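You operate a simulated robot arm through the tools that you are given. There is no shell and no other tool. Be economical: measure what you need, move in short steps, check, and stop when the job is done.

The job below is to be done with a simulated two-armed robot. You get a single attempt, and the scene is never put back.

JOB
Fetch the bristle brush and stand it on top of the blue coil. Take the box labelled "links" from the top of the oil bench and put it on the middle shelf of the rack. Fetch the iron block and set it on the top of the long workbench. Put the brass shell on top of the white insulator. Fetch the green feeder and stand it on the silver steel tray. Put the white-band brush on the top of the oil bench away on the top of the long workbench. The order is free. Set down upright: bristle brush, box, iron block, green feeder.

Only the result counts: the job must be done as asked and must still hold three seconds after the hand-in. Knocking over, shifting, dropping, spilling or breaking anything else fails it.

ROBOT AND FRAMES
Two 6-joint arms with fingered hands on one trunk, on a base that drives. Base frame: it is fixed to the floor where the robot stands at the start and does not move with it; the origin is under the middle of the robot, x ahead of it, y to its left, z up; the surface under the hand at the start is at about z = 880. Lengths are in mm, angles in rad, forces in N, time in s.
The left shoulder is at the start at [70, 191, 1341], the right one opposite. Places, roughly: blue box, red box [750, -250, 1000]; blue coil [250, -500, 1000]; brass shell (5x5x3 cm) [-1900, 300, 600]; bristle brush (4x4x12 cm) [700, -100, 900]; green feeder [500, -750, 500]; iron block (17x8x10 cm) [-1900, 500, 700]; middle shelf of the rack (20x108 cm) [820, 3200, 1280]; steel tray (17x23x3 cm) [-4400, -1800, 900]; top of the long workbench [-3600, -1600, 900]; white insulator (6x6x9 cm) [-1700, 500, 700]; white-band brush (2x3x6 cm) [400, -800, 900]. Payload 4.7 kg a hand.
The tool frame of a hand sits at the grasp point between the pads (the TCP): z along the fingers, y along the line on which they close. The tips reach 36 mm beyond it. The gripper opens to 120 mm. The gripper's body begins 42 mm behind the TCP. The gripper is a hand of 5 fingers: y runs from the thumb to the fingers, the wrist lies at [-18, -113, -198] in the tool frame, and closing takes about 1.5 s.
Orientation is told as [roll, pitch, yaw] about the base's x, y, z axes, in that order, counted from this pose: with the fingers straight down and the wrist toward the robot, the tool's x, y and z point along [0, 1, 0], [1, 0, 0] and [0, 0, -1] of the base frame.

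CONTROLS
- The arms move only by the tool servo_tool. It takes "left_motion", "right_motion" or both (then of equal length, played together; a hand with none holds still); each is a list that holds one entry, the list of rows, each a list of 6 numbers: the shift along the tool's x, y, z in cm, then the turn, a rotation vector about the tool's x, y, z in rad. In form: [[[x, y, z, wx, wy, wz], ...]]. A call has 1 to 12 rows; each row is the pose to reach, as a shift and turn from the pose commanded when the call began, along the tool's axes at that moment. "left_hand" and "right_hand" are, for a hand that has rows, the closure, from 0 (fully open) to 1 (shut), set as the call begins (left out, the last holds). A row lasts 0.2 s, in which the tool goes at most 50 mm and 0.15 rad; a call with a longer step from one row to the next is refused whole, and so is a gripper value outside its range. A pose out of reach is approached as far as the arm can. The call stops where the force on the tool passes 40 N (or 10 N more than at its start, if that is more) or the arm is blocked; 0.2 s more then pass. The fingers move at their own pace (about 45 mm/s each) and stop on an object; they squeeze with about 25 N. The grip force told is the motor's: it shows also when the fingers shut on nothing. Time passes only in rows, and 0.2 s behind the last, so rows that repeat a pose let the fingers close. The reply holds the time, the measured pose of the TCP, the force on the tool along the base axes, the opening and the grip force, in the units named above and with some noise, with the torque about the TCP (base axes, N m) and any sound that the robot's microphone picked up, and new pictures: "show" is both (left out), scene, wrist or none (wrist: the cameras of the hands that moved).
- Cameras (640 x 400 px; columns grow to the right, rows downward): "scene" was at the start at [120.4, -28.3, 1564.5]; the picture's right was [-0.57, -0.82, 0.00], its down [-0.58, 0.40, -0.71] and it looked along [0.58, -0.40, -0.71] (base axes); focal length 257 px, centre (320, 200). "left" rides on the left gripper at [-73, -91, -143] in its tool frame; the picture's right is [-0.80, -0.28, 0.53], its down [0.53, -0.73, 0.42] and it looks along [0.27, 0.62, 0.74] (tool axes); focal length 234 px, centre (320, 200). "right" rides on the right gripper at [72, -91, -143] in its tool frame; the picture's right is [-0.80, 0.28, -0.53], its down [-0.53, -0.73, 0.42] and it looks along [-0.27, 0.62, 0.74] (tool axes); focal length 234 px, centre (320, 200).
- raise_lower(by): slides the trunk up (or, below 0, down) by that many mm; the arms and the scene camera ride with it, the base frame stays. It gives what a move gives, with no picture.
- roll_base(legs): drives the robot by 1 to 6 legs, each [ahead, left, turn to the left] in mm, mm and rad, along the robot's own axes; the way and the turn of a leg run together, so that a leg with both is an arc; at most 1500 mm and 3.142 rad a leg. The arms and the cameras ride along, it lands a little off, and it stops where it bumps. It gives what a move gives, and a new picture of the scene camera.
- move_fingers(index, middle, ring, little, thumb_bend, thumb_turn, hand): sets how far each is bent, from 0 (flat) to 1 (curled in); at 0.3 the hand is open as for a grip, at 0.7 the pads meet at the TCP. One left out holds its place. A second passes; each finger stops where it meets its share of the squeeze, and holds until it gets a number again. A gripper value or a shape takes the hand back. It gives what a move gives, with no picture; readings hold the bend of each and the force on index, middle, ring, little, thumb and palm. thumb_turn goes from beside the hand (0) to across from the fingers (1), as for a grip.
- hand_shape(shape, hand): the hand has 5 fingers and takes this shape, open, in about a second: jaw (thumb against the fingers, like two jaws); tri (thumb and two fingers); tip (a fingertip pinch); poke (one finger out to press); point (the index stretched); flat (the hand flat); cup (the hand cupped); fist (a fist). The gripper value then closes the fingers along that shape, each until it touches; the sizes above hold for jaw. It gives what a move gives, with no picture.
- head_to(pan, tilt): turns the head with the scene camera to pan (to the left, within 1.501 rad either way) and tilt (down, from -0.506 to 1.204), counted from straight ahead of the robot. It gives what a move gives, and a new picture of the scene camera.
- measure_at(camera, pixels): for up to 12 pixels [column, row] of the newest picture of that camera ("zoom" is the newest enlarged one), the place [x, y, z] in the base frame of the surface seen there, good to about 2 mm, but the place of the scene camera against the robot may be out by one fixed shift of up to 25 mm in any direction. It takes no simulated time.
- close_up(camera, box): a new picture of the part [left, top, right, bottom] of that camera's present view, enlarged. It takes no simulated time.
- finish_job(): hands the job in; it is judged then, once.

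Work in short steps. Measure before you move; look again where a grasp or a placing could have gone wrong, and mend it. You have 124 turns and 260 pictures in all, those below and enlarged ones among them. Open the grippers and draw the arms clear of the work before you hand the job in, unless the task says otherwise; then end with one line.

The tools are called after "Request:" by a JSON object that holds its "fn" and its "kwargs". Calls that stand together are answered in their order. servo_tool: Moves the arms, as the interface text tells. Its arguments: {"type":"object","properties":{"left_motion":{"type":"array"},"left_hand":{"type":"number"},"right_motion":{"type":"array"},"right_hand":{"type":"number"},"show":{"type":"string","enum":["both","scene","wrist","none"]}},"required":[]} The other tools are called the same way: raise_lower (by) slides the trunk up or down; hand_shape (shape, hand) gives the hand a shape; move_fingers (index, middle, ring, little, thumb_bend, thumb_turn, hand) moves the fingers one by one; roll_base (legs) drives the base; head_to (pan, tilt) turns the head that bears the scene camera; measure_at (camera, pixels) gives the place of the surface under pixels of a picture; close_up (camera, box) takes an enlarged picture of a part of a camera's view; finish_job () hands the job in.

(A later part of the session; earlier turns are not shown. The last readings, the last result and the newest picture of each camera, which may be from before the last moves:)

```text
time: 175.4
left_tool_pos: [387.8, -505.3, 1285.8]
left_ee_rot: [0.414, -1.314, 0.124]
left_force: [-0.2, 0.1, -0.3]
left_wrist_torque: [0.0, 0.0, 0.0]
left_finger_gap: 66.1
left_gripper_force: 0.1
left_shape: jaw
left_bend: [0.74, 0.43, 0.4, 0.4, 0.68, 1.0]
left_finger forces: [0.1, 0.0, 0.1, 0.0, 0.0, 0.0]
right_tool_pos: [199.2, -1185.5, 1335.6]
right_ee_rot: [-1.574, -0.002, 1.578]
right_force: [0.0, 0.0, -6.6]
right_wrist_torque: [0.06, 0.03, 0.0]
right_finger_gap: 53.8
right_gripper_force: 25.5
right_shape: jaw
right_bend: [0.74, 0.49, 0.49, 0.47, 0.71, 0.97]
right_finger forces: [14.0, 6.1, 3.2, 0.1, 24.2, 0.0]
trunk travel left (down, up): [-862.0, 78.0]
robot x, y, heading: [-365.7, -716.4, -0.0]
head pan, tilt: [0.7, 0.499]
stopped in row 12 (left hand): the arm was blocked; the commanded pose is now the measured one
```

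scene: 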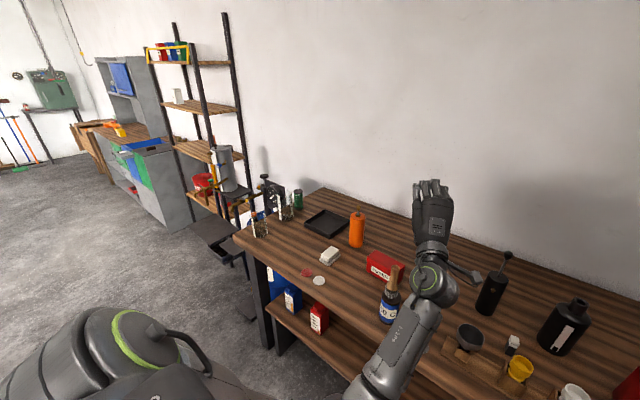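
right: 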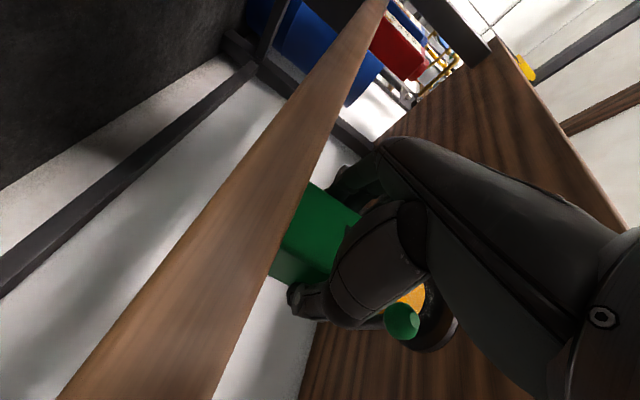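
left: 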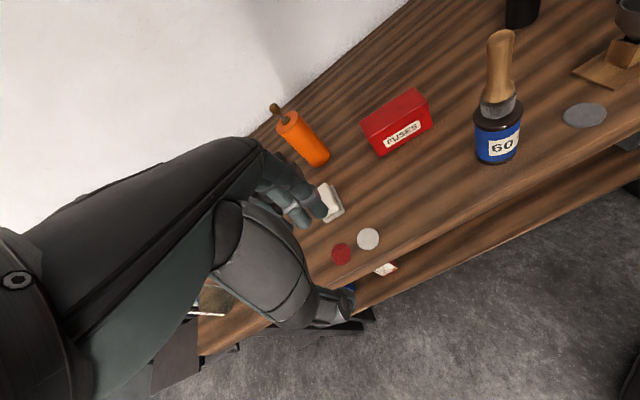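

Now the arm is in front with elbow low. Rotate the left hand back to fingers-down in place.

Request:
{"fn": "servo_tool", "kwargs": {"left_motion": [[[0, 0, 0, 0.128, -0.043, 0.038], [0, 0, 0, 0.255, -0.087, 0.075], [0, 0, 0, 0.383, -0.13, 0.113], [0, 0, 0, 0.51, -0.173, 0.15], [0, 0, 0, 0.638, -0.217, 0.188], [0, 0, 0, 0.765, -0.26, 0.226], [0, 0, 0, 0.893, -0.303, 0.263], [0, 0, 0, 1.02, -0.346, 0.301], [0, 0, 0, 1.148, -0.39, 0.338], [0, 0, 0, 1.275, -0.433, 0.376], [0, 0, 0, 1.275, -0.433, 0.376]]], "show": "scene"}}

```text
time: 177.8
left_tool_pos: [390.0, -504.8, 1282.9]
left_ee_rot: [-0.006, 0.001, 0.0]
left_force: [-0.1, 0.7, -0.2]
left_wrist_torque: [-0.01, 0.02, 0.0]
left_finger_gap: 66.3
left_gripper_force: 0.2
left_shape: jaw
left_bend: [0.74, 0.43, 0.4, 0.4, 0.68, 1.0]
left_finger forces: [0.1, 0.0, 0.1, 0.0, 0.1, 0.1]
left hand out of reach, approached as far as the arm can: row 10
right_tool_pos: [200.1, -1184.7, 1335.8]
right_ee_rot: [-1.575, -0.002, 1.578]
right_force: [-0.3, 0.3, -7.5]
right_wrist_torque: [0.06, 0.05, -0.01]
right_finger_gap: 54.2
right_gripper_force: 25.5
right_shape: jaw
right_bend: [0.74, 0.49, 0.49, 0.47, 0.71, 0.97]
right_finger forces: [13.8, 6.1, 3.3, 0.1, 24.1, 0.0]
trunk travel left (down, up): [-862.0, 78.0]
robot x, y, heading: [-369.7, -717.6, 0.001]
head pan, tilt: [0.7, 0.499]
```

scene: 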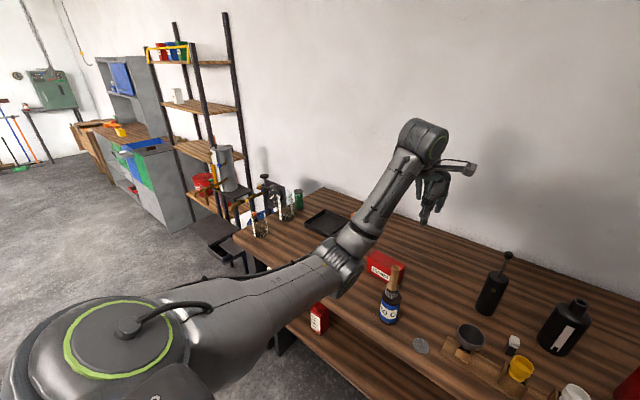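

Normal configuration restored. Move the left hand to rel (718,−130), yaw −0.8, then shift the base so it stands above the white-band brush.

Request:
{"fn": "servo_tool", "kwargs": {"left_motion": [[[-4.3, -0.5, 1, 0, 0, 0.1], [-8.6, -1, 2, 0, 0, 0.2], [-12.9, -1.6, 4, 0, 0, 0.3], [-17.2, -2.1, 6, 0, 0, 0.4], [-21.4, -2.6, 8, 0, 0, 0.5], [-25.7, -3.1, 10, 0, 0, 0.6], [-30, -3.7, 12, 0, 0, 0.7], [-34.3, -4.2, 14.2, 0, 0, 0.8], [-34.3, -4.2, 14.2, 0, 0, 0.8]]], "left_hand": 0.4, "show": "none"}}

Request:
{"fn": "roll_base", "kwargs": {"legs": [[92, 57, 0]]}}

Request:
{"fn": "servo_tool", "kwargs": {"left_motion": [[[0, 0, 0, 0, 0, 0]]], "show": "wrist"}}

```text
time: 179.8
left_tool_pos: [345.3, -848.8, 1143.2]
left_ee_rot: [-0.004, -0.003, -0.799]
left_force: [-0.8, 0.3, -0.4]
left_wrist_torque: [0.02, 0.01, -0.04]
left_finger_gap: 71.6
left_gripper_force: 0.1
left_shape: jaw
left_bend: [0.74, 0.41, 0.38, 0.42, 0.66, 1.0]
left_finger forces: [0.0, 0.1, 0.1, 0.0, 0.0, 0.0]
right_tool_pos: [198.2, -1183.5, 1337.6]
right_ee_rot: [-1.573, -0.001, 1.579]
right_force: [-0.9, 0.0, -6.6]
right_wrist_torque: [0.02, 0.04, 0.03]
right_finger_gap: 54.0
right_gripper_force: 25.2
right_shape: jaw
right_bend: [0.74, 0.49, 0.49, 0.47, 0.71, 0.97]
right_finger forces: [13.9, 6.2, 3.4, 0.0, 24.1, 0.0]
trunk travel left (down, up): [-862.0, 78.0]
robot x, y, heading: [-367.5, -717.9, 0.003]
head pan, tilt: [0.7, 0.499]
```

```text
time: 181.0
left_tool_pos: [433.9, -794.4, 1146.3]
left_ee_rot: [-0.001, -0.002, -0.8]
left_force: [-0.4, -0.3, -0.1]
left_wrist_torque: [0.01, -0.03, -0.02]
left_finger_gap: 71.6
left_gripper_force: 0.0
left_shape: jaw
left_bend: [0.74, 0.41, 0.38, 0.42, 0.66, 1.0]
left_finger forces: [0.0, 0.0, 0.1, 0.1, 0.1, 0.0]
right_tool_pos: [288.1, -1129.9, 1338.0]
right_ee_rot: [-1.574, -0.004, 1.579]
right_force: [-1.4, 0.4, -7.5]
right_wrist_torque: [0.06, 0.05, -0.01]
right_finger_gap: 53.5
right_gripper_force: 25.0
right_shape: jaw
right_bend: [0.74, 0.49, 0.49, 0.47, 0.71, 0.97]
right_finger forces: [13.8, 6.0, 3.2, 0.0, 24.2, 0.1]
trunk travel left (down, up): [-862.0, 78.0]
robot x, y, heading: [-275.3, -666.1, 0.0]
head pan, tilt: [0.7, 0.499]
```

scene: 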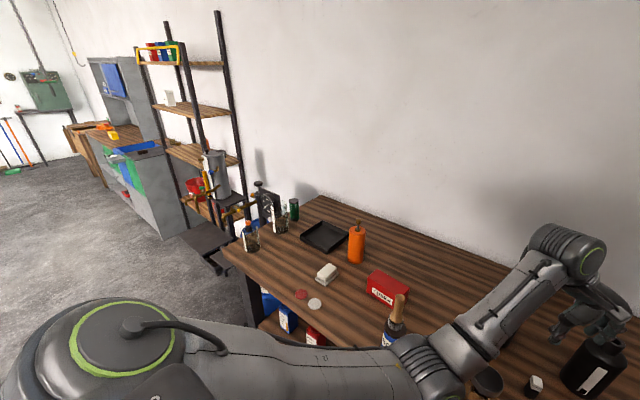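

```text
time: 181.4
left_tool_pos: [434.1, -793.8, 1145.2]
left_ee_rot: [-0.003, -0.003, -0.801]
left_force: [-0.5, -0.4, 0.8]
left_wrist_torque: [0.05, -0.04, 0.01]
left_finger_gap: 71.4
left_gripper_force: 0.0
left_shape: jaw
left_bend: [0.74, 0.41, 0.38, 0.42, 0.66, 1.0]
left_finger forces: [0.0, 0.1, 0.0, 0.0, 0.0, 0.0]
right_tool_pos: [289.1, -1128.8, 1336.4]
right_ee_rot: [-1.576, -0.003, 1.577]
right_force: [0.1, -1.2, -7.3]
right_wrist_torque: [0.04, 0.05, 0.03]
right_finger_gap: 53.6
right_gripper_force: 24.9
right_shape: jaw
right_bend: [0.74, 0.49, 0.49, 0.47, 0.71, 0.97]
right_finger forces: [13.9, 6.0, 3.3, 0.1, 24.2, 0.1]
trunk travel left (down, up): [-862.0, 78.0]
robot x, y, heading: [-276.8, -661.2, 0.001]
head pan, tilt: [0.7, 0.499]
```

left: 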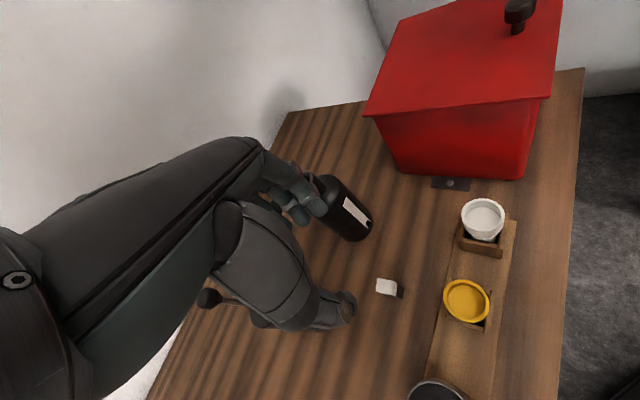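

Measure the brush, bottle, cups and the gun handle from here.

Request:
{"fn": "close_up", "kwargs": {"camera": "left", "box": [340, 240, 460, 330]}}

Request:
{"fn": "measure_at", "kwargs": {"camera": "left", "pixels": [[379, 281], [395, 281], [395, 294], [379, 293], [402, 290], [209, 297], [353, 185], [350, 235], [452, 290], [466, 281], [330, 180], [420, 385]]}}

```text
4.44 times, centred on (400, 285) of left
```

zoom: 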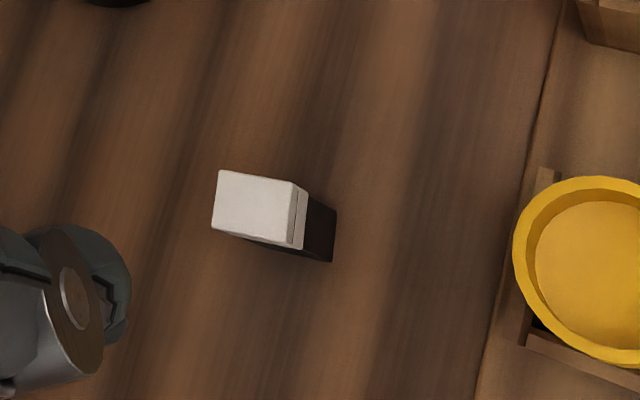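

```text
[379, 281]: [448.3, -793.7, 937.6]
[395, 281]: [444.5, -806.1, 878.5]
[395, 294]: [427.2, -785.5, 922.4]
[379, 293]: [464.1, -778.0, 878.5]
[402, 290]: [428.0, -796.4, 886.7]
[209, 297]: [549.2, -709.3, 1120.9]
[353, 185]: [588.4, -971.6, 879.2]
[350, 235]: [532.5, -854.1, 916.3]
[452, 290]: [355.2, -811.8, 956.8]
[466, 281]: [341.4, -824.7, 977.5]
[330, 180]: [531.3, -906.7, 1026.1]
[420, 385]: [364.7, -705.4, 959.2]
```

Request:
{"fn": "measure_at", "kwargs": {"camera": "left", "pixels": [[379, 280], [392, 282], [391, 292], [377, 290], [385, 286]]}}

```text
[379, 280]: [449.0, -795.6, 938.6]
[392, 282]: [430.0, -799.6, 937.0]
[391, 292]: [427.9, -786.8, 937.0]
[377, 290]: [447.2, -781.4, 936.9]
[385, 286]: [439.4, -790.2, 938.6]
```

Check elbow clearance near the coil/bench and the red waste box extents before lowering.

Request:
{"fn": "measure_at", "kwargs": {"camera": "scene", "pixels": [[415, 345], [400, 345], [430, 370], [470, 330], [398, 300], [390, 335], [510, 290]]}}

Request:
{"fn": "measure_at", "kwargs": {"camera": "left", "pixels": [[548, 92], [370, 112], [518, 12], [395, 20], [530, 172]]}}

Request:
{"fn": "servo_tool", "kwargs": {"left_motion": [[[0.1, -0.6, 0, 0, 0, 0.1], [0.5, -0.6, 0, 0, 0, 0.2], [0.6, 0, 0, 0, 0, 0.3], [0.6, 0, 0, 0, 0, 0.3]]], "show": "none"}}

```text
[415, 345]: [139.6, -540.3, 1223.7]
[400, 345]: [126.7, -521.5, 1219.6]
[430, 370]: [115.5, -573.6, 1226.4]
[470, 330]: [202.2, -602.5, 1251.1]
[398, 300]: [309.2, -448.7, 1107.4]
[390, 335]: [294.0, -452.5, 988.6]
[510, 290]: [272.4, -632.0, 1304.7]
```

```text
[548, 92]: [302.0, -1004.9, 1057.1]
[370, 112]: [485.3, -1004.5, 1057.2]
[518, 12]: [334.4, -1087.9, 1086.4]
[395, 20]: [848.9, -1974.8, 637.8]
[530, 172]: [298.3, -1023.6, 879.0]
```

```text
time: 182.4
left_tool_pos: [439.3, -788.2, 1144.8]
left_ee_rot: [-0.003, -0.004, -1.099]
left_force: [0.3, 0.4, -0.8]
left_wrist_torque: [0.01, -0.02, -0.01]
left_finger_gap: 71.4
left_gripper_force: 0.2
left_shape: jaw
left_bend: [0.74, 0.41, 0.38, 0.42, 0.66, 1.0]
left_finger forces: [0.0, 0.0, 0.0, 0.0, 0.0, 0.0]
right_tool_pos: [290.8, -1127.1, 1335.9]
right_ee_rot: [-1.574, -0.002, 1.578]
right_force: [-0.2, -0.6, -6.0]
right_wrist_torque: [0.07, 0.02, 0.0]
right_finger_gap: 54.1
right_gripper_force: 24.5
right_shape: jaw
right_bend: [0.74, 0.49, 0.49, 0.47, 0.71, 0.97]
right_finger forces: [13.8, 6.1, 3.3, 0.1, 24.3, 0.1]
trunk travel left (down, up): [-862.0, 78.0]
robot x, y, heading: [-278.4, -663.0, 0.003]
head pan, tilt: [0.7, 0.499]
```

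The feeder would come too close to the waste box when lowering, so I first raise the right hand by 100 mm with the arm.

Request:
{"fn": "servo_tool", "kwargs": {"right_motion": [[[-2, 0, 0, 0, 0, 0], [-4, 0, 0, 0, 0, 0], [-6, 0, 0, 0, 0, 0], [-8, 0, 0, 0, 0, 0], [-10, 0, 0, 0, 0, 0]]], "show": "none"}}

Request:
{"fn": "raise_lower", "kwargs": {"by": -150}}

Request:
{"fn": "servo_tool", "kwargs": {"left_motion": [[[0, 0, 0, 0, 0, 0]]], "show": "both"}}

```text
time: 183.6
left_tool_pos: [439.0, -786.6, 1144.9]
left_ee_rot: [-0.003, -0.004, -1.099]
left_force: [-0.2, 0.5, 0.5]
left_wrist_torque: [-0.05, -0.02, 0.05]
left_finger_gap: 71.7
left_gripper_force: 0.1
left_shape: jaw
left_bend: [0.74, 0.41, 0.38, 0.42, 0.66, 1.0]
left_finger forces: [0.1, 0.0, 0.0, 0.1, 0.0, 0.0]
right_tool_pos: [315.7, -1105.8, 1404.4]
right_ee_rot: [-1.578, -0.001, 1.58]
right_force: [-0.6, 1.0, -7.3]
right_wrist_torque: [0.01, 0.05, -0.05]
right_finger_gap: 53.7
right_gripper_force: 25.1
right_shape: jaw
right_bend: [0.74, 0.49, 0.49, 0.47, 0.71, 0.97]
right_finger forces: [13.4, 6.5, 3.3, 0.0, 24.1, 0.1]
right hand out of reach, approached as far as the arm can: row 1, 2, 3, 4, 5
trunk travel left (down, up): [-862.0, 78.0]
robot x, y, heading: [-278.0, -663.8, 0.005]
head pan, tilt: [0.7, 0.499]
```

```text
time: 185.4
left_tool_pos: [440.3, -788.9, 994.3]
left_ee_rot: [-0.004, -0.004, -1.1]
left_force: [0.3, -0.4, 0.3]
left_wrist_torque: [0.0, -0.02, -0.03]
left_finger_gap: 71.3
left_gripper_force: 0.0
left_shape: jaw
left_bend: [0.74, 0.41, 0.38, 0.42, 0.66, 1.0]
left_finger forces: [0.0, 0.1, 0.0, 0.1, 0.1, 0.0]
right_tool_pos: [315.5, -1110.3, 1254.0]
right_ee_rot: [-1.575, -0.002, 1.58]
right_force: [0.3, 0.5, -6.6]
right_wrist_torque: [0.08, 0.04, 0.03]
right_finger_gap: 53.9
right_gripper_force: 25.2
right_shape: jaw
right_bend: [0.74, 0.49, 0.49, 0.47, 0.71, 0.97]
right_finger forces: [13.5, 6.4, 3.2, 0.0, 24.0, 0.1]
trunk travel left (down, up): [-712.0, 228.0]
robot x, y, heading: [-278.0, -659.5, 0.003]
head pan, tilt: [0.7, 0.499]
```

```text
time: 185.8
left_tool_pos: [439.3, -789.2, 993.6]
left_ee_rot: [-0.004, -0.005, -1.1]
left_force: [-0.3, 0.2, -0.4]
left_wrist_torque: [-0.02, -0.02, 0.02]
left_finger_gap: 71.5
left_gripper_force: 0.1
left_shape: jaw
left_bend: [0.74, 0.41, 0.38, 0.42, 0.66, 1.0]
left_finger forces: [0.1, 0.1, 0.0, 0.0, 0.0, 0.1]
right_tool_pos: [316.4, -1110.2, 1252.9]
right_ee_rot: [-1.574, -0.002, 1.58]
right_force: [0.0, 0.0, -7.1]
right_wrist_torque: [0.04, 0.06, 0.0]
right_finger_gap: 54.0
right_gripper_force: 25.6
right_shape: jaw
right_bend: [0.74, 0.49, 0.49, 0.47, 0.71, 0.97]
right_finger forces: [13.5, 6.4, 3.2, 0.1, 24.0, 0.0]
trunk travel left (down, up): [-712.0, 228.0]
robot x, y, heading: [-276.7, -662.0, 0.005]
head pan, tilt: [0.7, 0.499]
```

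scene: 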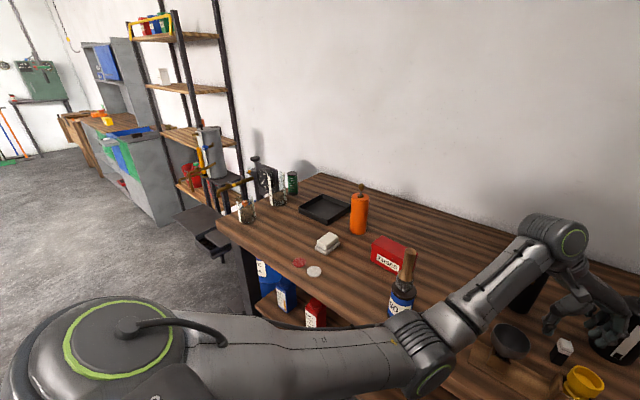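
left: 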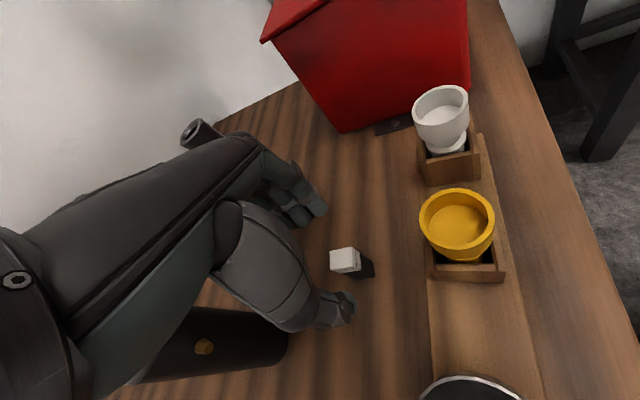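

The TCP line projects to (343,259), on the brush top. Lower 71 mm.

Request:
{"fn": "raise_lower", "kwargs": {"by": -71}}

Request:
{"fn": "servo_tool", "kwargs": {"left_motion": [[[0, 0, 0, 0, 0, 0], [0, 0, 0, 0, 0, 0], [0, 0, 0, 0, 0, 0], [0, 0, 0, 0, 0, 0], [0, 0, 0, 0, 0, 0], [0, 0, 0, 0, 0, 0], [0, 0, 0, 0, 0, 0]]], "left_hand": 1, "show": "wrist"}}

```text
time: 186.9
left_tool_pos: [439.8, -788.5, 921.9]
left_ee_rot: [-0.003, -0.004, -1.098]
left_force: [0.6, -0.1, 0.5]
left_wrist_torque: [0.01, 0.02, 0.01]
left_finger_gap: 71.8
left_gripper_force: 0.1
left_shape: jaw
left_bend: [0.74, 0.41, 0.38, 0.42, 0.66, 1.0]
left_finger forces: [0.1, 0.0, 0.0, 0.0, 0.0, 0.1]
right_tool_pos: [314.1, -1109.4, 1183.3]
right_ee_rot: [-1.574, -0.002, 1.579]
right_force: [-0.6, 0.9, -6.9]
right_wrist_torque: [0.04, 0.06, -0.01]
right_finger_gap: 54.0
right_gripper_force: 25.2
right_shape: jaw
right_bend: [0.74, 0.49, 0.49, 0.47, 0.71, 0.97]
right_finger forces: [13.5, 6.4, 3.2, 0.0, 23.9, 0.0]
trunk travel left (down, up): [-641.0, 299.0]
robot x, y, heading: [-277.3, -661.2, 0.003]
head pan, tilt: [0.7, 0.499]
```

```text
time: 188.5
left_tool_pos: [440.7, -789.1, 922.9]
left_ee_rot: [-0.003, -0.004, -1.099]
left_force: [0.3, 0.8, -0.3]
left_wrist_torque: [-0.02, 0.01, -0.01]
left_finger_gap: 14.4
left_gripper_force: 25.0
left_shape: jaw
left_bend: [0.72, 0.62, 0.69, 0.7, 0.74, 1.0]
left_finger forces: [14.4, 6.2, 0.1, 0.1, 20.7, 0.1]
right_tool_pos: [315.9, -1108.9, 1181.7]
right_ee_rot: [-1.575, -0.005, 1.579]
right_force: [-0.3, 0.1, -6.7]
right_wrist_torque: [0.03, 0.02, 0.0]
right_finger_gap: 53.8
right_gripper_force: 24.5
right_shape: jaw
right_bend: [0.74, 0.49, 0.49, 0.47, 0.71, 0.97]
right_finger forces: [13.4, 6.3, 3.2, 0.0, 23.9, 0.0]
trunk travel left (down, up): [-641.0, 299.0]
robot x, y, heading: [-277.2, -660.8, 0.003]
head pan, tilt: [0.7, 0.499]
```

left: 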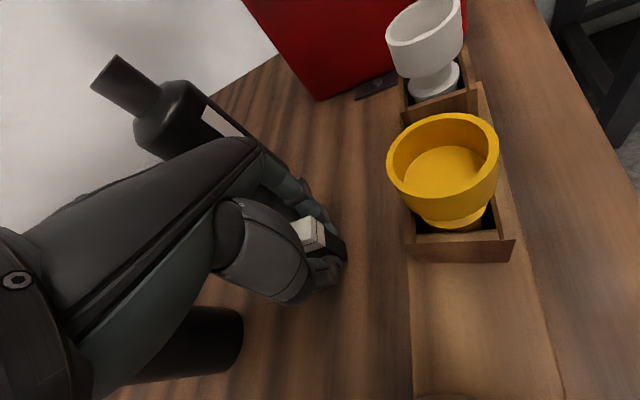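

Brush gripped. Raise fully, back away and turn right by 90° to face the long bench side.

Request:
{"fn": "raise_lower", "kwargs": {"by": 295}}

Request:
{"fn": "roll_base", "kwargs": {"legs": [[-800, 0, 0], [0, 0, -1.571]]}}

Request:
{"fn": "head_to", "kwargs": {"pan": -0.9, "tilt": 0.4}}

```text
time: 191.4
left_tool_pos: [439.9, -789.6, 1218.5]
left_ee_rot: [-0.002, -0.004, -1.098]
left_force: [0.1, -0.2, -1.7]
left_wrist_torque: [0.0, 0.02, 0.02]
left_finger_gap: 14.0
left_gripper_force: 25.0
left_shape: jaw
left_bend: [0.72, 0.62, 0.69, 0.7, 0.74, 1.0]
left_finger forces: [14.4, 6.1, 0.0, 0.0, 20.4, 0.1]
right_tool_pos: [316.1, -1110.3, 1477.4]
right_ee_rot: [-1.574, -0.004, 1.58]
right_force: [-0.4, -1.0, -7.3]
right_wrist_torque: [0.08, 0.05, 0.01]
right_finger_gap: 53.7
right_gripper_force: 25.0
right_shape: jaw
right_bend: [0.74, 0.49, 0.49, 0.47, 0.71, 0.97]
right_finger forces: [13.6, 6.4, 3.2, 0.0, 24.0, 0.1]
trunk travel left (down, up): [-936.0, 4.0]
robot x, y, heading: [-279.1, -660.9, 0.002]
head pan, tilt: [0.7, 0.499]
```

```text
time: 199.7
left_tool_pos: [-1198.6, -1384.9, 1218.7]
left_ee_rot: [-0.004, -0.003, -2.664]
left_force: [0.6, -0.3, -0.8]
left_wrist_torque: [0.0, 0.02, 0.02]
left_finger_gap: 14.1
left_gripper_force: 24.6
left_shape: jaw
left_bend: [0.72, 0.62, 0.69, 0.7, 0.74, 1.0]
left_finger forces: [14.4, 6.2, 0.0, 0.0, 20.4, 0.0]
right_tool_pos: [-1520.7, -1263.7, 1477.8]
right_ee_rot: [-1.575, -0.003, 0.015]
right_force: [-0.7, 0.2, -6.2]
right_wrist_torque: [0.04, -0.05, 0.01]
right_finger_gap: 53.9
right_gripper_force: 25.1
right_shape: jaw
right_bend: [0.74, 0.49, 0.49, 0.47, 0.72, 0.97]
right_finger forces: [13.1, 6.1, 3.0, 0.1, 23.1, 0.1]
trunk travel left (down, up): [-936.0, 4.0]
robot x, y, heading: [-1076.0, -671.1, -1.561]
head pan, tilt: [0.7, 0.499]
```

scene: 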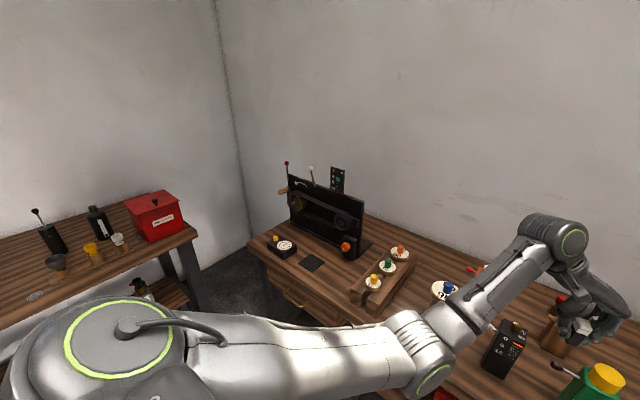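

```text
time: 201.4
left_tool_pos: [-1198.9, -1386.5, 1217.2]
left_ee_rot: [-0.002, -0.003, -2.664]
left_force: [-0.1, -0.1, 0.1]
left_wrist_torque: [0.02, -0.01, 0.01]
left_finger_gap: 13.8
left_gripper_force: 24.7
left_shape: jaw
left_bend: [0.72, 0.62, 0.69, 0.7, 0.74, 1.0]
left_finger forces: [14.3, 6.1, 0.0, 0.0, 20.4, 0.0]
right_tool_pos: [-1519.7, -1262.7, 1477.5]
right_ee_rot: [-1.576, -0.004, 0.015]
right_force: [0.3, -1.0, -7.0]
right_wrist_torque: [0.06, -0.06, 0.02]
right_finger_gap: 53.4
right_gripper_force: 24.7
right_shape: jaw
right_bend: [0.74, 0.49, 0.49, 0.47, 0.72, 0.97]
right_finger forces: [13.2, 6.0, 3.1, 0.0, 23.3, 0.0]
trunk travel left (down, up): [-936.0, 4.0]
robot x, y, heading: [-1077.7, -663.9, -1.559]
head pan, tilt: [-0.901, 0.4]
```

scene: 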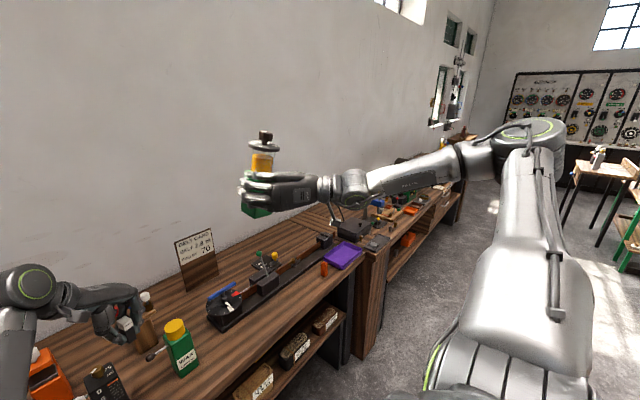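

Drive along the bench wall (robot's right) toward x≈−3400 and look.

Request:
{"fn": "roll_base", "kwargs": {"legs": [[0, -1500, 0], [0, -900, 0]]}}

Request:
{"fn": "head_to", "kwargs": {"pan": -0.6, "tilt": 0.55}}

```text
time: 213.1
left_tool_pos: [-3589.2, -1401.6, 1218.4]
left_ee_rot: [-0.004, -0.003, -2.663]
left_force: [1.0, -0.3, -0.7]
left_wrist_torque: [-0.02, 0.01, -0.01]
left_finger_gap: 12.8
left_gripper_force: 25.0
left_shape: jaw
left_bend: [0.72, 0.62, 0.7, 0.7, 0.75, 1.0]
left_finger forces: [20.9, 9.0, 0.1, 0.1, 21.0, 0.1]
right_tool_pos: [-3909.7, -1280.1, 1477.0]
right_ee_rot: [-1.574, -0.002, 0.016]
right_force: [-1.1, -0.3, -6.5]
right_wrist_torque: [0.06, -0.05, -0.01]
right_finger_gap: 53.4
right_gripper_force: 25.1
right_shape: jaw
right_bend: [0.74, 0.49, 0.49, 0.47, 0.72, 0.97]
right_finger forces: [13.2, 6.1, 3.1, 0.0, 23.3, 0.1]
trunk travel left (down, up): [-936.0, 4.0]
robot x, y, heading: [-3469.3, -682.2, -1.561]
head pan, tilt: [-0.901, 0.4]
```

scene: 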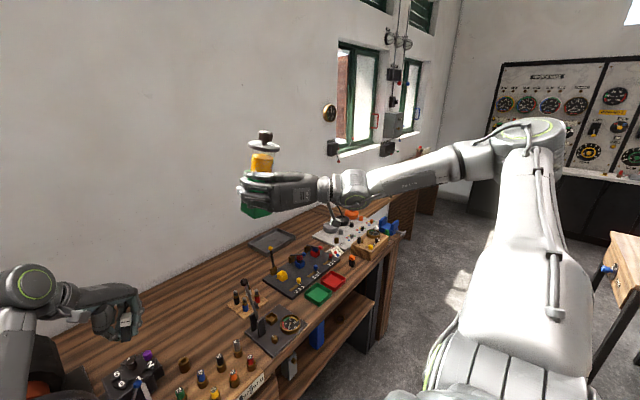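

```text
time: 213.9
left_tool_pos: [-3588.2, -1402.3, 1217.2]
left_ee_rot: [-0.003, -0.002, -2.661]
left_force: [-0.5, -0.3, 0.7]
left_wrist_torque: [0.02, 0.0, -0.01]
left_finger_gap: 12.8
left_gripper_force: 24.9
left_shape: jaw
left_bend: [0.72, 0.62, 0.7, 0.7, 0.75, 1.0]
left_finger forces: [20.9, 9.0, 0.0, 0.0, 21.0, 0.0]
right_tool_pos: [-3911.9, -1280.6, 1477.8]
right_ee_rot: [-1.574, -0.004, 0.016]
right_force: [0.0, 0.5, -7.1]
right_wrist_torque: [0.06, -0.08, -0.03]
right_finger_gap: 53.3
right_gripper_force: 25.2
right_shape: jaw
right_bend: [0.74, 0.49, 0.49, 0.47, 0.72, 0.97]
right_finger forces: [13.1, 6.1, 3.2, 0.0, 23.3, 0.0]
trunk travel left (down, up): [-936.0, 4.0]
robot x, y, heading: [-3469.0, -688.5, -1.558]
head pan, tilt: [-0.6, 0.55]
```

scene: 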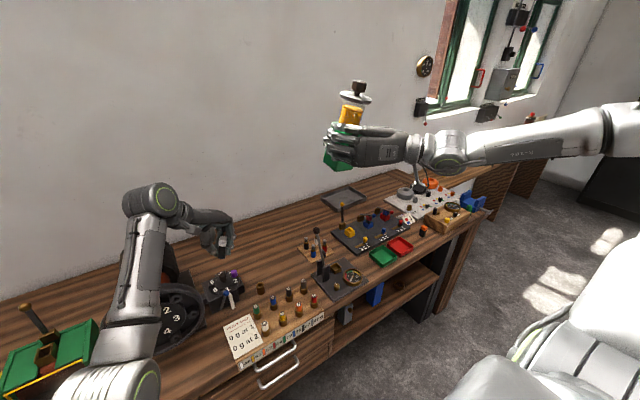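

A silver tray is at (343,200). Measure it, its rim and the free bench area.

Request:
{"fn": "close_up", "kwargs": {"camera": "scene", "box": [220, 150, 420, 290]}}

Request:
{"fn": "measure_at", "kwargs": {"camera": "zoom", "pixels": [[328, 160], [450, 150], [405, 110], [360, 195], [390, 150], [390, 170], [300, 215], [240, 230], [200, 260], [170, 280], [280, 260], [330, 225]]}}

```text
2.86 times, centred on (320, 220) of scene
```

zoom: 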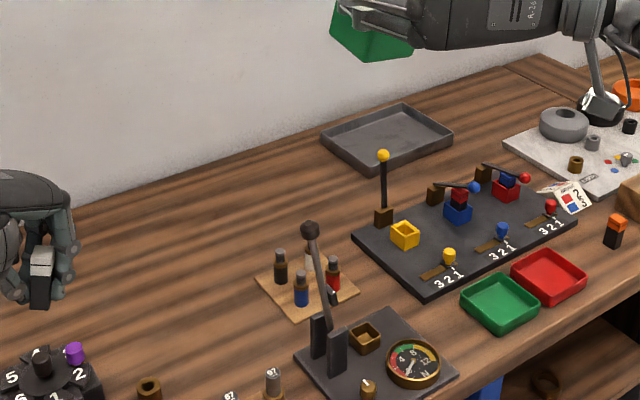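

```text
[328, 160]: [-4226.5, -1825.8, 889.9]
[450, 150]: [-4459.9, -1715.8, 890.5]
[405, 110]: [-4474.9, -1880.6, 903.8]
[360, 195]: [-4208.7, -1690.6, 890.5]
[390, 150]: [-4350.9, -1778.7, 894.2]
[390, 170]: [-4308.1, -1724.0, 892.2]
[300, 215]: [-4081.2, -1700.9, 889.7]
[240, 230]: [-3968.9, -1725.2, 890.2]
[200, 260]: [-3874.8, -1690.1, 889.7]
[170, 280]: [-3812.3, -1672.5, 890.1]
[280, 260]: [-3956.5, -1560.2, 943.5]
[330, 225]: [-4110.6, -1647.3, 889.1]
```

The free wood area around (−3900..−4080, −1700) suits the brush. Measure the bench's front edge and look for a free front-edge spot to the left.

Request:
{"fn": "measure_at", "kwargs": {"camera": "scene", "pixels": [[270, 355], [380, 290], [440, 240], [480, 218], [420, 245], [326, 300], [262, 238], [310, 215]]}}

Request:
{"fn": "head_to", "kwargs": {"pan": 0.4, "tilt": 0.7}}

```text
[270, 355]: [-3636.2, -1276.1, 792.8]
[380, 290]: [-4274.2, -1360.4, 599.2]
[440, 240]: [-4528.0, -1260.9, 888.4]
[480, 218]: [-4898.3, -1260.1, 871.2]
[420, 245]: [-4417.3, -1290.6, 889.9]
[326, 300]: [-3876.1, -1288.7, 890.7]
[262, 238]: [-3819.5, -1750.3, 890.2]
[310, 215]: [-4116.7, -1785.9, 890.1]
```

```text
time: 215.2
left_tool_pos: [-3589.9, -1402.5, 1216.8]
left_ee_rot: [-0.003, -0.003, -2.662]
left_force: [0.7, 0.3, 0.4]
left_wrist_torque: [0.02, -0.05, 0.0]
left_finger_gap: 12.5
left_gripper_force: 25.0
left_shape: jaw
left_bend: [0.72, 0.62, 0.7, 0.7, 0.75, 1.0]
left_finger forces: [20.9, 8.9, 0.0, 0.0, 21.1, 0.0]
right_tool_pos: [-3910.4, -1281.4, 1476.9]
right_ee_rot: [-1.574, -0.003, 0.016]
right_force: [1.0, -0.1, -6.7]
right_wrist_torque: [0.08, -0.09, 0.03]
right_finger_gap: 53.8
right_gripper_force: 25.5
right_shape: jaw
right_bend: [0.74, 0.49, 0.49, 0.47, 0.72, 0.97]
right_finger forces: [13.2, 6.1, 3.1, 0.0, 23.3, 0.0]
trunk travel left (down, up): [-936.0, 4.0]
robot x, y, heading: [-3470.4, -684.1, -1.56]
head pan, tilt: [0.4, 0.7]
```

scene: 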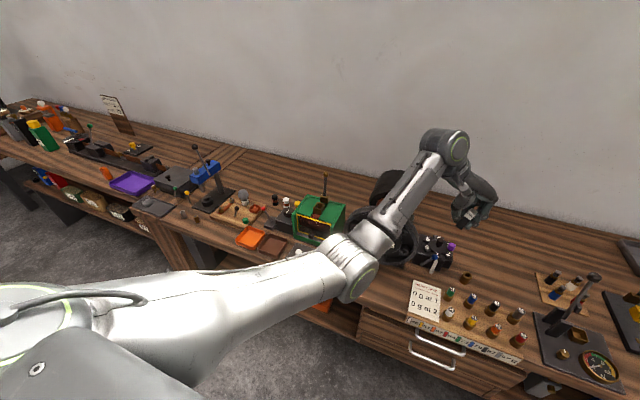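

Drive to (−4119,−852), then bring the left hand over the free area with a straighter arm (rel 870,150, yaw 0).

Request:
{"fn": "roll_base", "kwargs": {"legs": [[0, -650, -0.01], [165, 0, 0]]}}

Request:
{"fn": "servo_tool", "kwargs": {"left_motion": [[[3.3, -2.3, 0, 0, 0, -0.14], [6.5, -4.5, 0, 0, 0, -0.28], [9.8, -6.8, 0, 0, 0, -0.42], [13, -9, 0, 0, 0, -0.55], [16.3, -11.3, 0, 0, 0, -0.69], [19.5, -13.5, 0, 0, 0, -0.83], [22.8, -15.8, 0, 0, 0, -0.97], [26, -18, 0, 0, 0, -1.1], [26, -18, 0, 0, 0, -1.1]]], "show": "both"}}

```text
time: 219.8
left_tool_pos: [-4235.8, -1566.7, 1219.1]
left_ee_rot: [-0.002, -0.004, -2.67]
left_force: [0.3, 0.8, 0.0]
left_wrist_torque: [-0.03, -0.04, 0.01]
left_finger_gap: 12.7
left_gripper_force: 25.3
left_shape: jaw
left_bend: [0.72, 0.62, 0.7, 0.7, 0.75, 1.0]
left_finger forces: [20.8, 9.1, 0.0, 0.0, 20.9, 0.0]
right_tool_pos: [-4556.1, -1442.7, 1479.9]
right_ee_rot: [-1.577, -0.003, 0.01]
right_force: [-0.4, 1.0, -7.5]
right_wrist_torque: [0.07, -0.02, -0.04]
right_finger_gap: 53.7
right_gripper_force: 25.6
right_shape: jaw
right_bend: [0.74, 0.49, 0.49, 0.47, 0.72, 0.97]
right_finger forces: [13.2, 6.1, 3.1, 0.0, 23.4, 0.0]
trunk travel left (down, up): [-936.0, 4.0]
robot x, y, heading: [-4109.8, -851.9, -1.567]
head pan, tilt: [0.4, 0.7]
```

scene: 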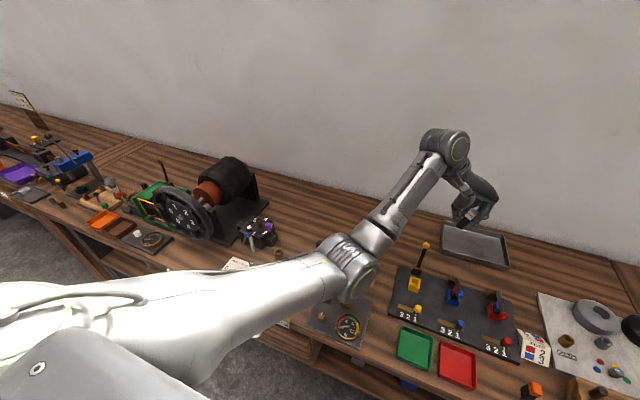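

```text
time: 221.8
left_tool_pos: [-3955.3, -1718.8, 1215.3]
left_ee_rot: [-0.003, 0.001, -1.567]
left_force: [0.2, 0.5, 0.1]
left_wrist_torque: [-0.01, -0.01, 0.0]
left_finger_gap: 12.4
left_gripper_force: 24.8
left_shape: jaw
left_bend: [0.72, 0.62, 0.7, 0.7, 0.75, 1.0]
left_finger forces: [20.6, 8.9, 0.0, 0.0, 20.9, 0.0]
right_tool_pos: [-4555.9, -1446.2, 1477.3]
right_ee_rot: [-1.576, -0.005, 0.009]
right_force: [-0.4, 0.1, -6.4]
right_wrist_torque: [0.04, -0.02, -0.02]
right_finger_gap: 53.9
right_gripper_force: 25.3
right_shape: jaw
right_bend: [0.74, 0.49, 0.49, 0.47, 0.72, 0.97]
right_finger forces: [13.2, 6.1, 3.1, 0.0, 23.4, 0.1]
trunk travel left (down, up): [-936.0, 4.0]
robot x, y, heading: [-4107.1, -852.7, -1.565]
head pan, tilt: [0.4, 0.7]
```

scene: 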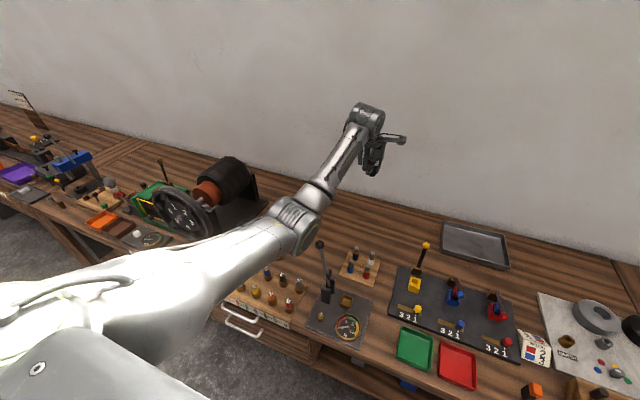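
left: 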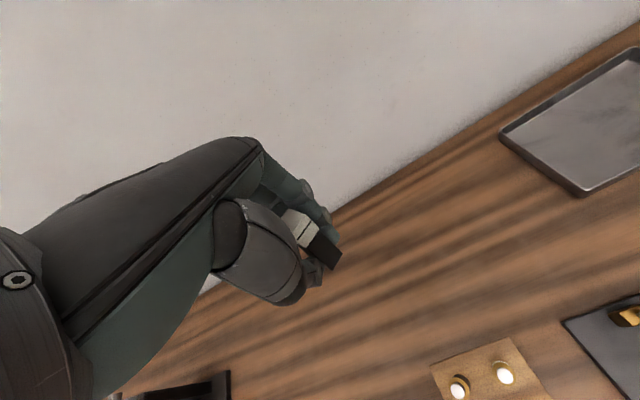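

Check the elbow height against the lever before lowering by arm.

Request:
{"fn": "measure_at", "kwargs": {"camera": "scene", "pixels": [[295, 215], [310, 235], [320, 244], [325, 275], [330, 190], [345, 160]]}}

Request:
{"fn": "servo_tool", "kwargs": {"left_motion": [[[0, 0, 4, 0, 0, 0], [0, 0, 8, 0, 0, 0], [0, 0, 12, 0, 0, 0], [0, 0, 15, 0, 0, 0]]], "show": "scene"}}

Request:
{"fn": "measure_at", "kwargs": {"camera": "scene", "pixels": [[295, 225], [310, 245], [320, 244], [335, 205]]}}

```text
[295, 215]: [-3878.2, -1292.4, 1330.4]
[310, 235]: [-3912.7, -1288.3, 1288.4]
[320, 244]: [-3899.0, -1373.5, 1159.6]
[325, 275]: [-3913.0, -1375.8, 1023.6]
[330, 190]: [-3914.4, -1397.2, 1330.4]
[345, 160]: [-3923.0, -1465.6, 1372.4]
```

```text
time: 222.8
left_tool_pos: [-3956.9, -1719.9, 1065.3]
left_ee_rot: [-0.004, 0.003, -1.569]
left_force: [0.9, -0.3, 0.3]
left_wrist_torque: [0.04, -0.02, -0.01]
left_finger_gap: 12.5
left_gripper_force: 25.3
left_shape: jaw
left_bend: [0.72, 0.62, 0.7, 0.7, 0.75, 1.0]
left_finger forces: [20.7, 8.8, 0.0, 0.1, 20.8, 0.0]
right_tool_pos: [-4554.7, -1447.5, 1476.7]
right_ee_rot: [-1.575, -0.005, 0.011]
right_force: [-0.1, -0.6, -6.9]
right_wrist_torque: [0.07, -0.07, 0.01]
right_finger_gap: 53.7
right_gripper_force: 25.2
right_shape: jaw
right_bend: [0.74, 0.49, 0.49, 0.47, 0.72, 0.97]
right_finger forces: [13.2, 6.1, 3.1, 0.0, 23.3, 0.0]
trunk travel left (down, up): [-936.0, 4.0]
robot x, y, heading: [-4110.8, -854.3, -1.565]
head pan, tilt: [0.4, 0.7]
```

scene: 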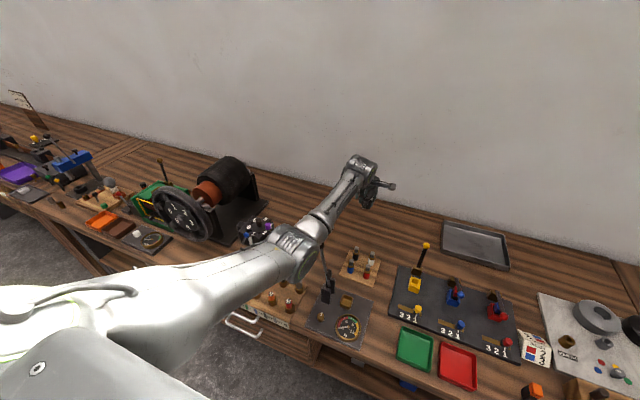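

```text
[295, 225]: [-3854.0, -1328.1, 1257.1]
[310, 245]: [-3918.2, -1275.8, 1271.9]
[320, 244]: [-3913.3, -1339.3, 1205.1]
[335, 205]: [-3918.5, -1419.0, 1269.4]
```

The forearm nearly touches the black lever (top z≈1150). I raise 90 mm and shift the base 110 mm to the right, checking the yellow lever too.

Request:
{"fn": "servo_tool", "kwargs": {"left_motion": [[[0, 0, -4, 0, 0, 0], [0, 0, -9, 0, 0, 0]]], "show": "none"}}

Request:
{"fn": "measure_at", "kwargs": {"camera": "scene", "pixels": [[427, 244], [415, 285], [375, 260], [350, 268], [440, 245], [510, 268]]}}

Request:
{"fn": "roll_base", "kwargs": {"legs": [[0, -110, 0]]}}

```text
time: 223.4
left_tool_pos: [-3957.2, -1717.2, 1155.6]
left_ee_rot: [-0.002, 0.004, -1.567]
left_force: [-0.3, -0.3, -1.0]
left_wrist_torque: [-0.02, -0.02, -0.01]
left_finger_gap: 12.6
left_gripper_force: 25.0
left_shape: jaw
left_bend: [0.72, 0.62, 0.7, 0.7, 0.75, 1.0]
left_finger forces: [20.7, 8.7, 0.0, 0.0, 20.8, 0.1]
right_tool_pos: [-4555.6, -1445.4, 1477.2]
right_ee_rot: [-1.577, -0.002, 0.011]
right_force: [0.5, -0.5, -6.4]
right_wrist_torque: [0.06, -0.1, 0.01]
right_finger_gap: 53.8
right_gripper_force: 25.1
right_shape: jaw
right_bend: [0.74, 0.49, 0.49, 0.47, 0.72, 0.97]
right_finger forces: [13.2, 6.1, 3.1, 0.0, 23.4, 0.0]
trunk travel left (down, up): [-936.0, 4.0]
robot x, y, heading: [-4107.3, -850.9, -1.563]
head pan, tilt: [0.4, 0.7]
```

```text
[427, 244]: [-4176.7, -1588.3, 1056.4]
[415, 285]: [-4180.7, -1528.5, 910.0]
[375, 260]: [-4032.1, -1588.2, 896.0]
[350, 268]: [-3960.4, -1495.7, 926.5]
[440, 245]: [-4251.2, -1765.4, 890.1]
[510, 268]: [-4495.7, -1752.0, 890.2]
```

```text
time: 224.6
left_tool_pos: [-4061.3, -1719.0, 1154.0]
left_ee_rot: [-0.006, 0.002, -1.568]
left_force: [0.8, 0.5, -1.2]
left_wrist_torque: [-0.01, 0.06, -0.01]
left_finger_gap: 12.9
left_gripper_force: 25.1
left_shape: jaw
left_bend: [0.72, 0.62, 0.7, 0.7, 0.75, 1.0]
left_finger forces: [20.7, 8.8, 0.0, 0.0, 20.9, 0.0]
right_tool_pos: [-4660.7, -1446.6, 1478.8]
right_ee_rot: [-1.574, 0.0, 0.011]
right_force: [0.0, 0.4, -6.7]
right_wrist_torque: [0.05, 0.0, -0.04]
right_finger_gap: 53.5
right_gripper_force: 25.0
right_shape: jaw
right_bend: [0.74, 0.49, 0.49, 0.47, 0.72, 0.97]
right_finger forces: [13.4, 6.2, 3.4, 0.0, 23.4, 0.1]
trunk travel left (down, up): [-936.0, 4.0]
robot x, y, heading: [-4225.2, -855.9, -1.562]
head pan, tilt: [0.4, 0.7]
```

scene: 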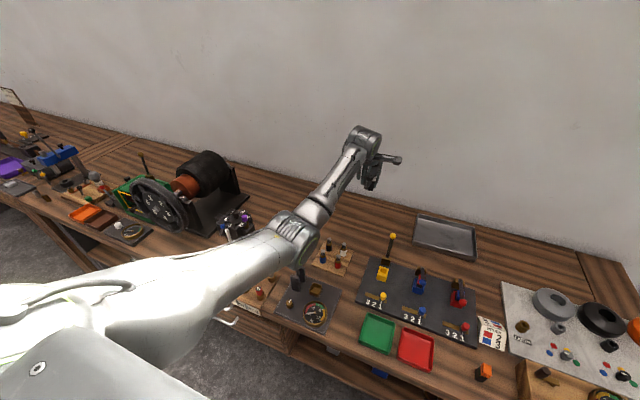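

Shift another 60 mm right for safe lever clearance, then lower to z≈1000 and inspect.

Request:
{"fn": "roll_base", "kwargs": {"legs": [[0, -62, 0]]}}

Request:
{"fn": "servo_tool", "kwargs": {"left_motion": [[[0, 0, 4, 0, 0, 0], [0, 0, 8, 0, 0, 0], [0, 0, 12, 0, 0, 0], [0, 0, 15.5, 0, 0, 0]]], "show": "both"}}

Request:
{"fn": "measure_at", "kwargs": {"camera": "scene", "pixels": [[280, 245], [300, 240], [290, 230], [325, 215], [275, 280]]}}

```text
time: 225.6
left_tool_pos: [-4116.7, -1718.2, 1153.2]
left_ee_rot: [-0.01, 0.002, -1.565]
left_force: [0.9, 0.2, -0.3]
left_wrist_torque: [-0.03, 0.14, 0.0]
left_finger_gap: 12.5
left_gripper_force: 25.4
left_shape: jaw
left_bend: [0.72, 0.62, 0.7, 0.7, 0.75, 1.0]
left_finger forces: [20.7, 8.7, 0.0, 0.0, 20.9, 0.0]
right_tool_pos: [-4716.1, -1449.2, 1481.4]
right_ee_rot: [-1.575, 0.006, 0.014]
right_force: [2.6, 0.2, -5.6]
right_wrist_torque: [0.06, 0.0, -0.11]
right_finger_gap: 53.5
right_gripper_force: 25.3
right_shape: jaw
right_bend: [0.74, 0.49, 0.49, 0.47, 0.72, 0.97]
right_finger forces: [13.3, 6.2, 3.7, 0.1, 23.4, 0.0]
trunk travel left (down, up): [-936.0, 4.0]
robot x, y, heading: [-4282.6, -849.9, -1.567]
head pan, tilt: [0.4, 0.7]
```

scene: 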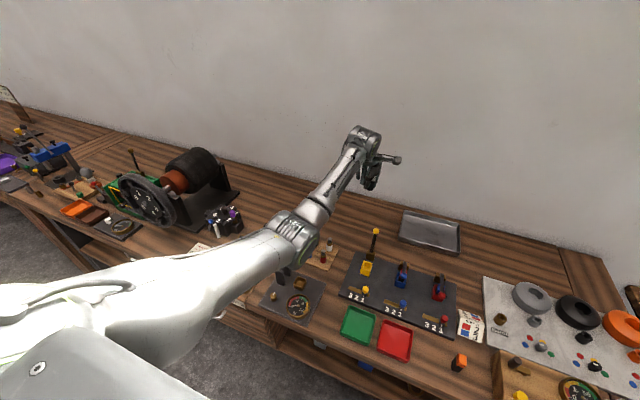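

```text
time: 226.6
left_tool_pos: [-4126.5, -1719.8, 999.1]
left_ee_rot: [-0.002, 0.002, -1.563]
left_force: [-0.3, 0.1, 0.1]
left_wrist_torque: [0.01, -0.01, 0.0]
left_finger_gap: 12.1
left_gripper_force: 24.7
left_shape: jaw
left_bend: [0.72, 0.62, 0.7, 0.7, 0.75, 1.0]
left_finger forces: [20.6, 8.7, 0.0, 0.0, 20.8, 0.0]
right_tool_pos: [-4728.4, -1448.0, 1476.2]
right_ee_rot: [-1.574, -0.004, 0.013]
right_force: [-0.9, 0.1, -6.7]
right_wrist_torque: [0.04, -0.05, -0.02]
right_finger_gap: 53.7
right_gripper_force: 24.8
right_shape: jaw
right_bend: [0.74, 0.49, 0.49, 0.47, 0.72, 0.97]
right_finger forces: [13.2, 6.1, 3.3, 0.1, 23.7, 0.0]
trunk travel left (down, up): [-936.0, 4.0]
robot x, y, heading: [-4280.6, -853.6, -1.564]
head pan, tilt: [0.4, 0.7]
```

scene: 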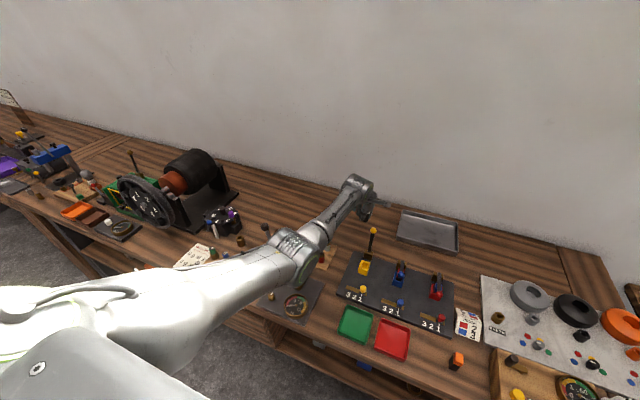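
left: 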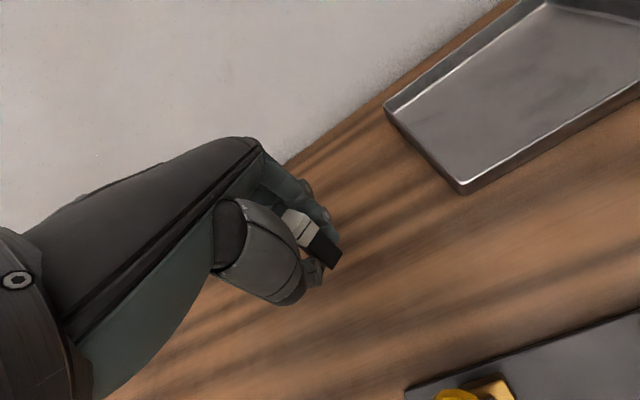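

```text
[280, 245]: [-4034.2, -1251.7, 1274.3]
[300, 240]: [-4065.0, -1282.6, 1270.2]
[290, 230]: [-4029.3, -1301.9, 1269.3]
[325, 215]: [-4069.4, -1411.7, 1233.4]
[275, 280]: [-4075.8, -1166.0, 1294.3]
```

Clear of the lever. Measure the tray rim from this view, and lower the brush to near the table.

Request:
{"fn": "measure_at", "kwargs": {"camera": "left", "pixels": [[387, 106], [463, 185], [545, 3], [480, 110], [560, 100], [463, 194], [425, 150], [410, 205], [630, 95]]}}

Request:
{"fn": "servo_tool", "kwargs": {"left_motion": [[[0, 0, 3, 0, 0, 0], [0, 0, 5.5, 0, 0, 0], [0, 0, 6.8, 0, 0, 0], [0, 0, 7.3, 0, 0, 0], [0, 0, 7.6, 0, 0, 0]]], "show": "wrist"}}

```text
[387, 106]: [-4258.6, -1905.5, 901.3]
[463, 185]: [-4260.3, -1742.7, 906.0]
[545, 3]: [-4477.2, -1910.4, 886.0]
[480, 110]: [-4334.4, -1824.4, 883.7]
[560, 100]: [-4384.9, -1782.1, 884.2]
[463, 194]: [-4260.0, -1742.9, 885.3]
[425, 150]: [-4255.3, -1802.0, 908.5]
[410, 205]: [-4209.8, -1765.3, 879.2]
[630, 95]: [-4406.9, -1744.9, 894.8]
```

```text
time: 227.8
left_tool_pos: [-4125.3, -1718.2, 924.8]
left_ee_rot: [0.0, 0.002, -1.566]
left_force: [0.6, -0.7, -1.3]
left_wrist_torque: [0.02, -0.01, 0.01]
left_finger_gap: 12.4
left_gripper_force: 24.8
left_shape: jaw
left_bend: [0.72, 0.62, 0.7, 0.7, 0.75, 1.0]
left_finger forces: [20.5, 8.6, 0.0, 0.1, 20.7, 0.0]
right_tool_pos: [-4725.8, -1447.6, 1478.0]
right_ee_rot: [-1.575, -0.003, 0.012]
right_force: [-0.6, -0.5, -5.7]
right_wrist_torque: [0.07, -0.05, 0.02]
right_finger_gap: 53.6
right_gripper_force: 25.0
right_shape: jaw
right_bend: [0.74, 0.49, 0.49, 0.47, 0.72, 0.97]
right_finger forces: [13.2, 6.1, 3.3, 0.0, 23.6, 0.0]
trunk travel left (down, up): [-936.0, 4.0]
robot x, y, heading: [-4280.8, -854.2, -1.563]
head pan, tilt: [0.4, 0.7]
```

left: 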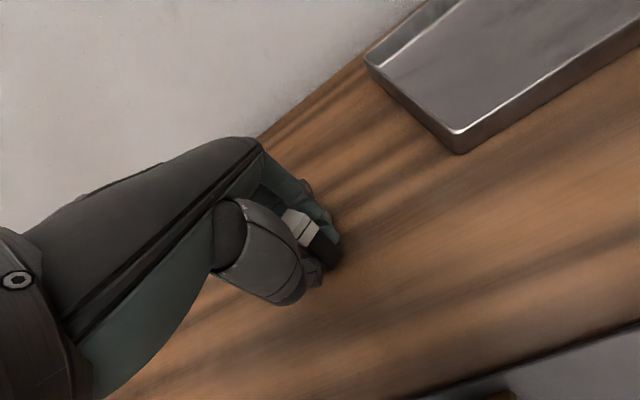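

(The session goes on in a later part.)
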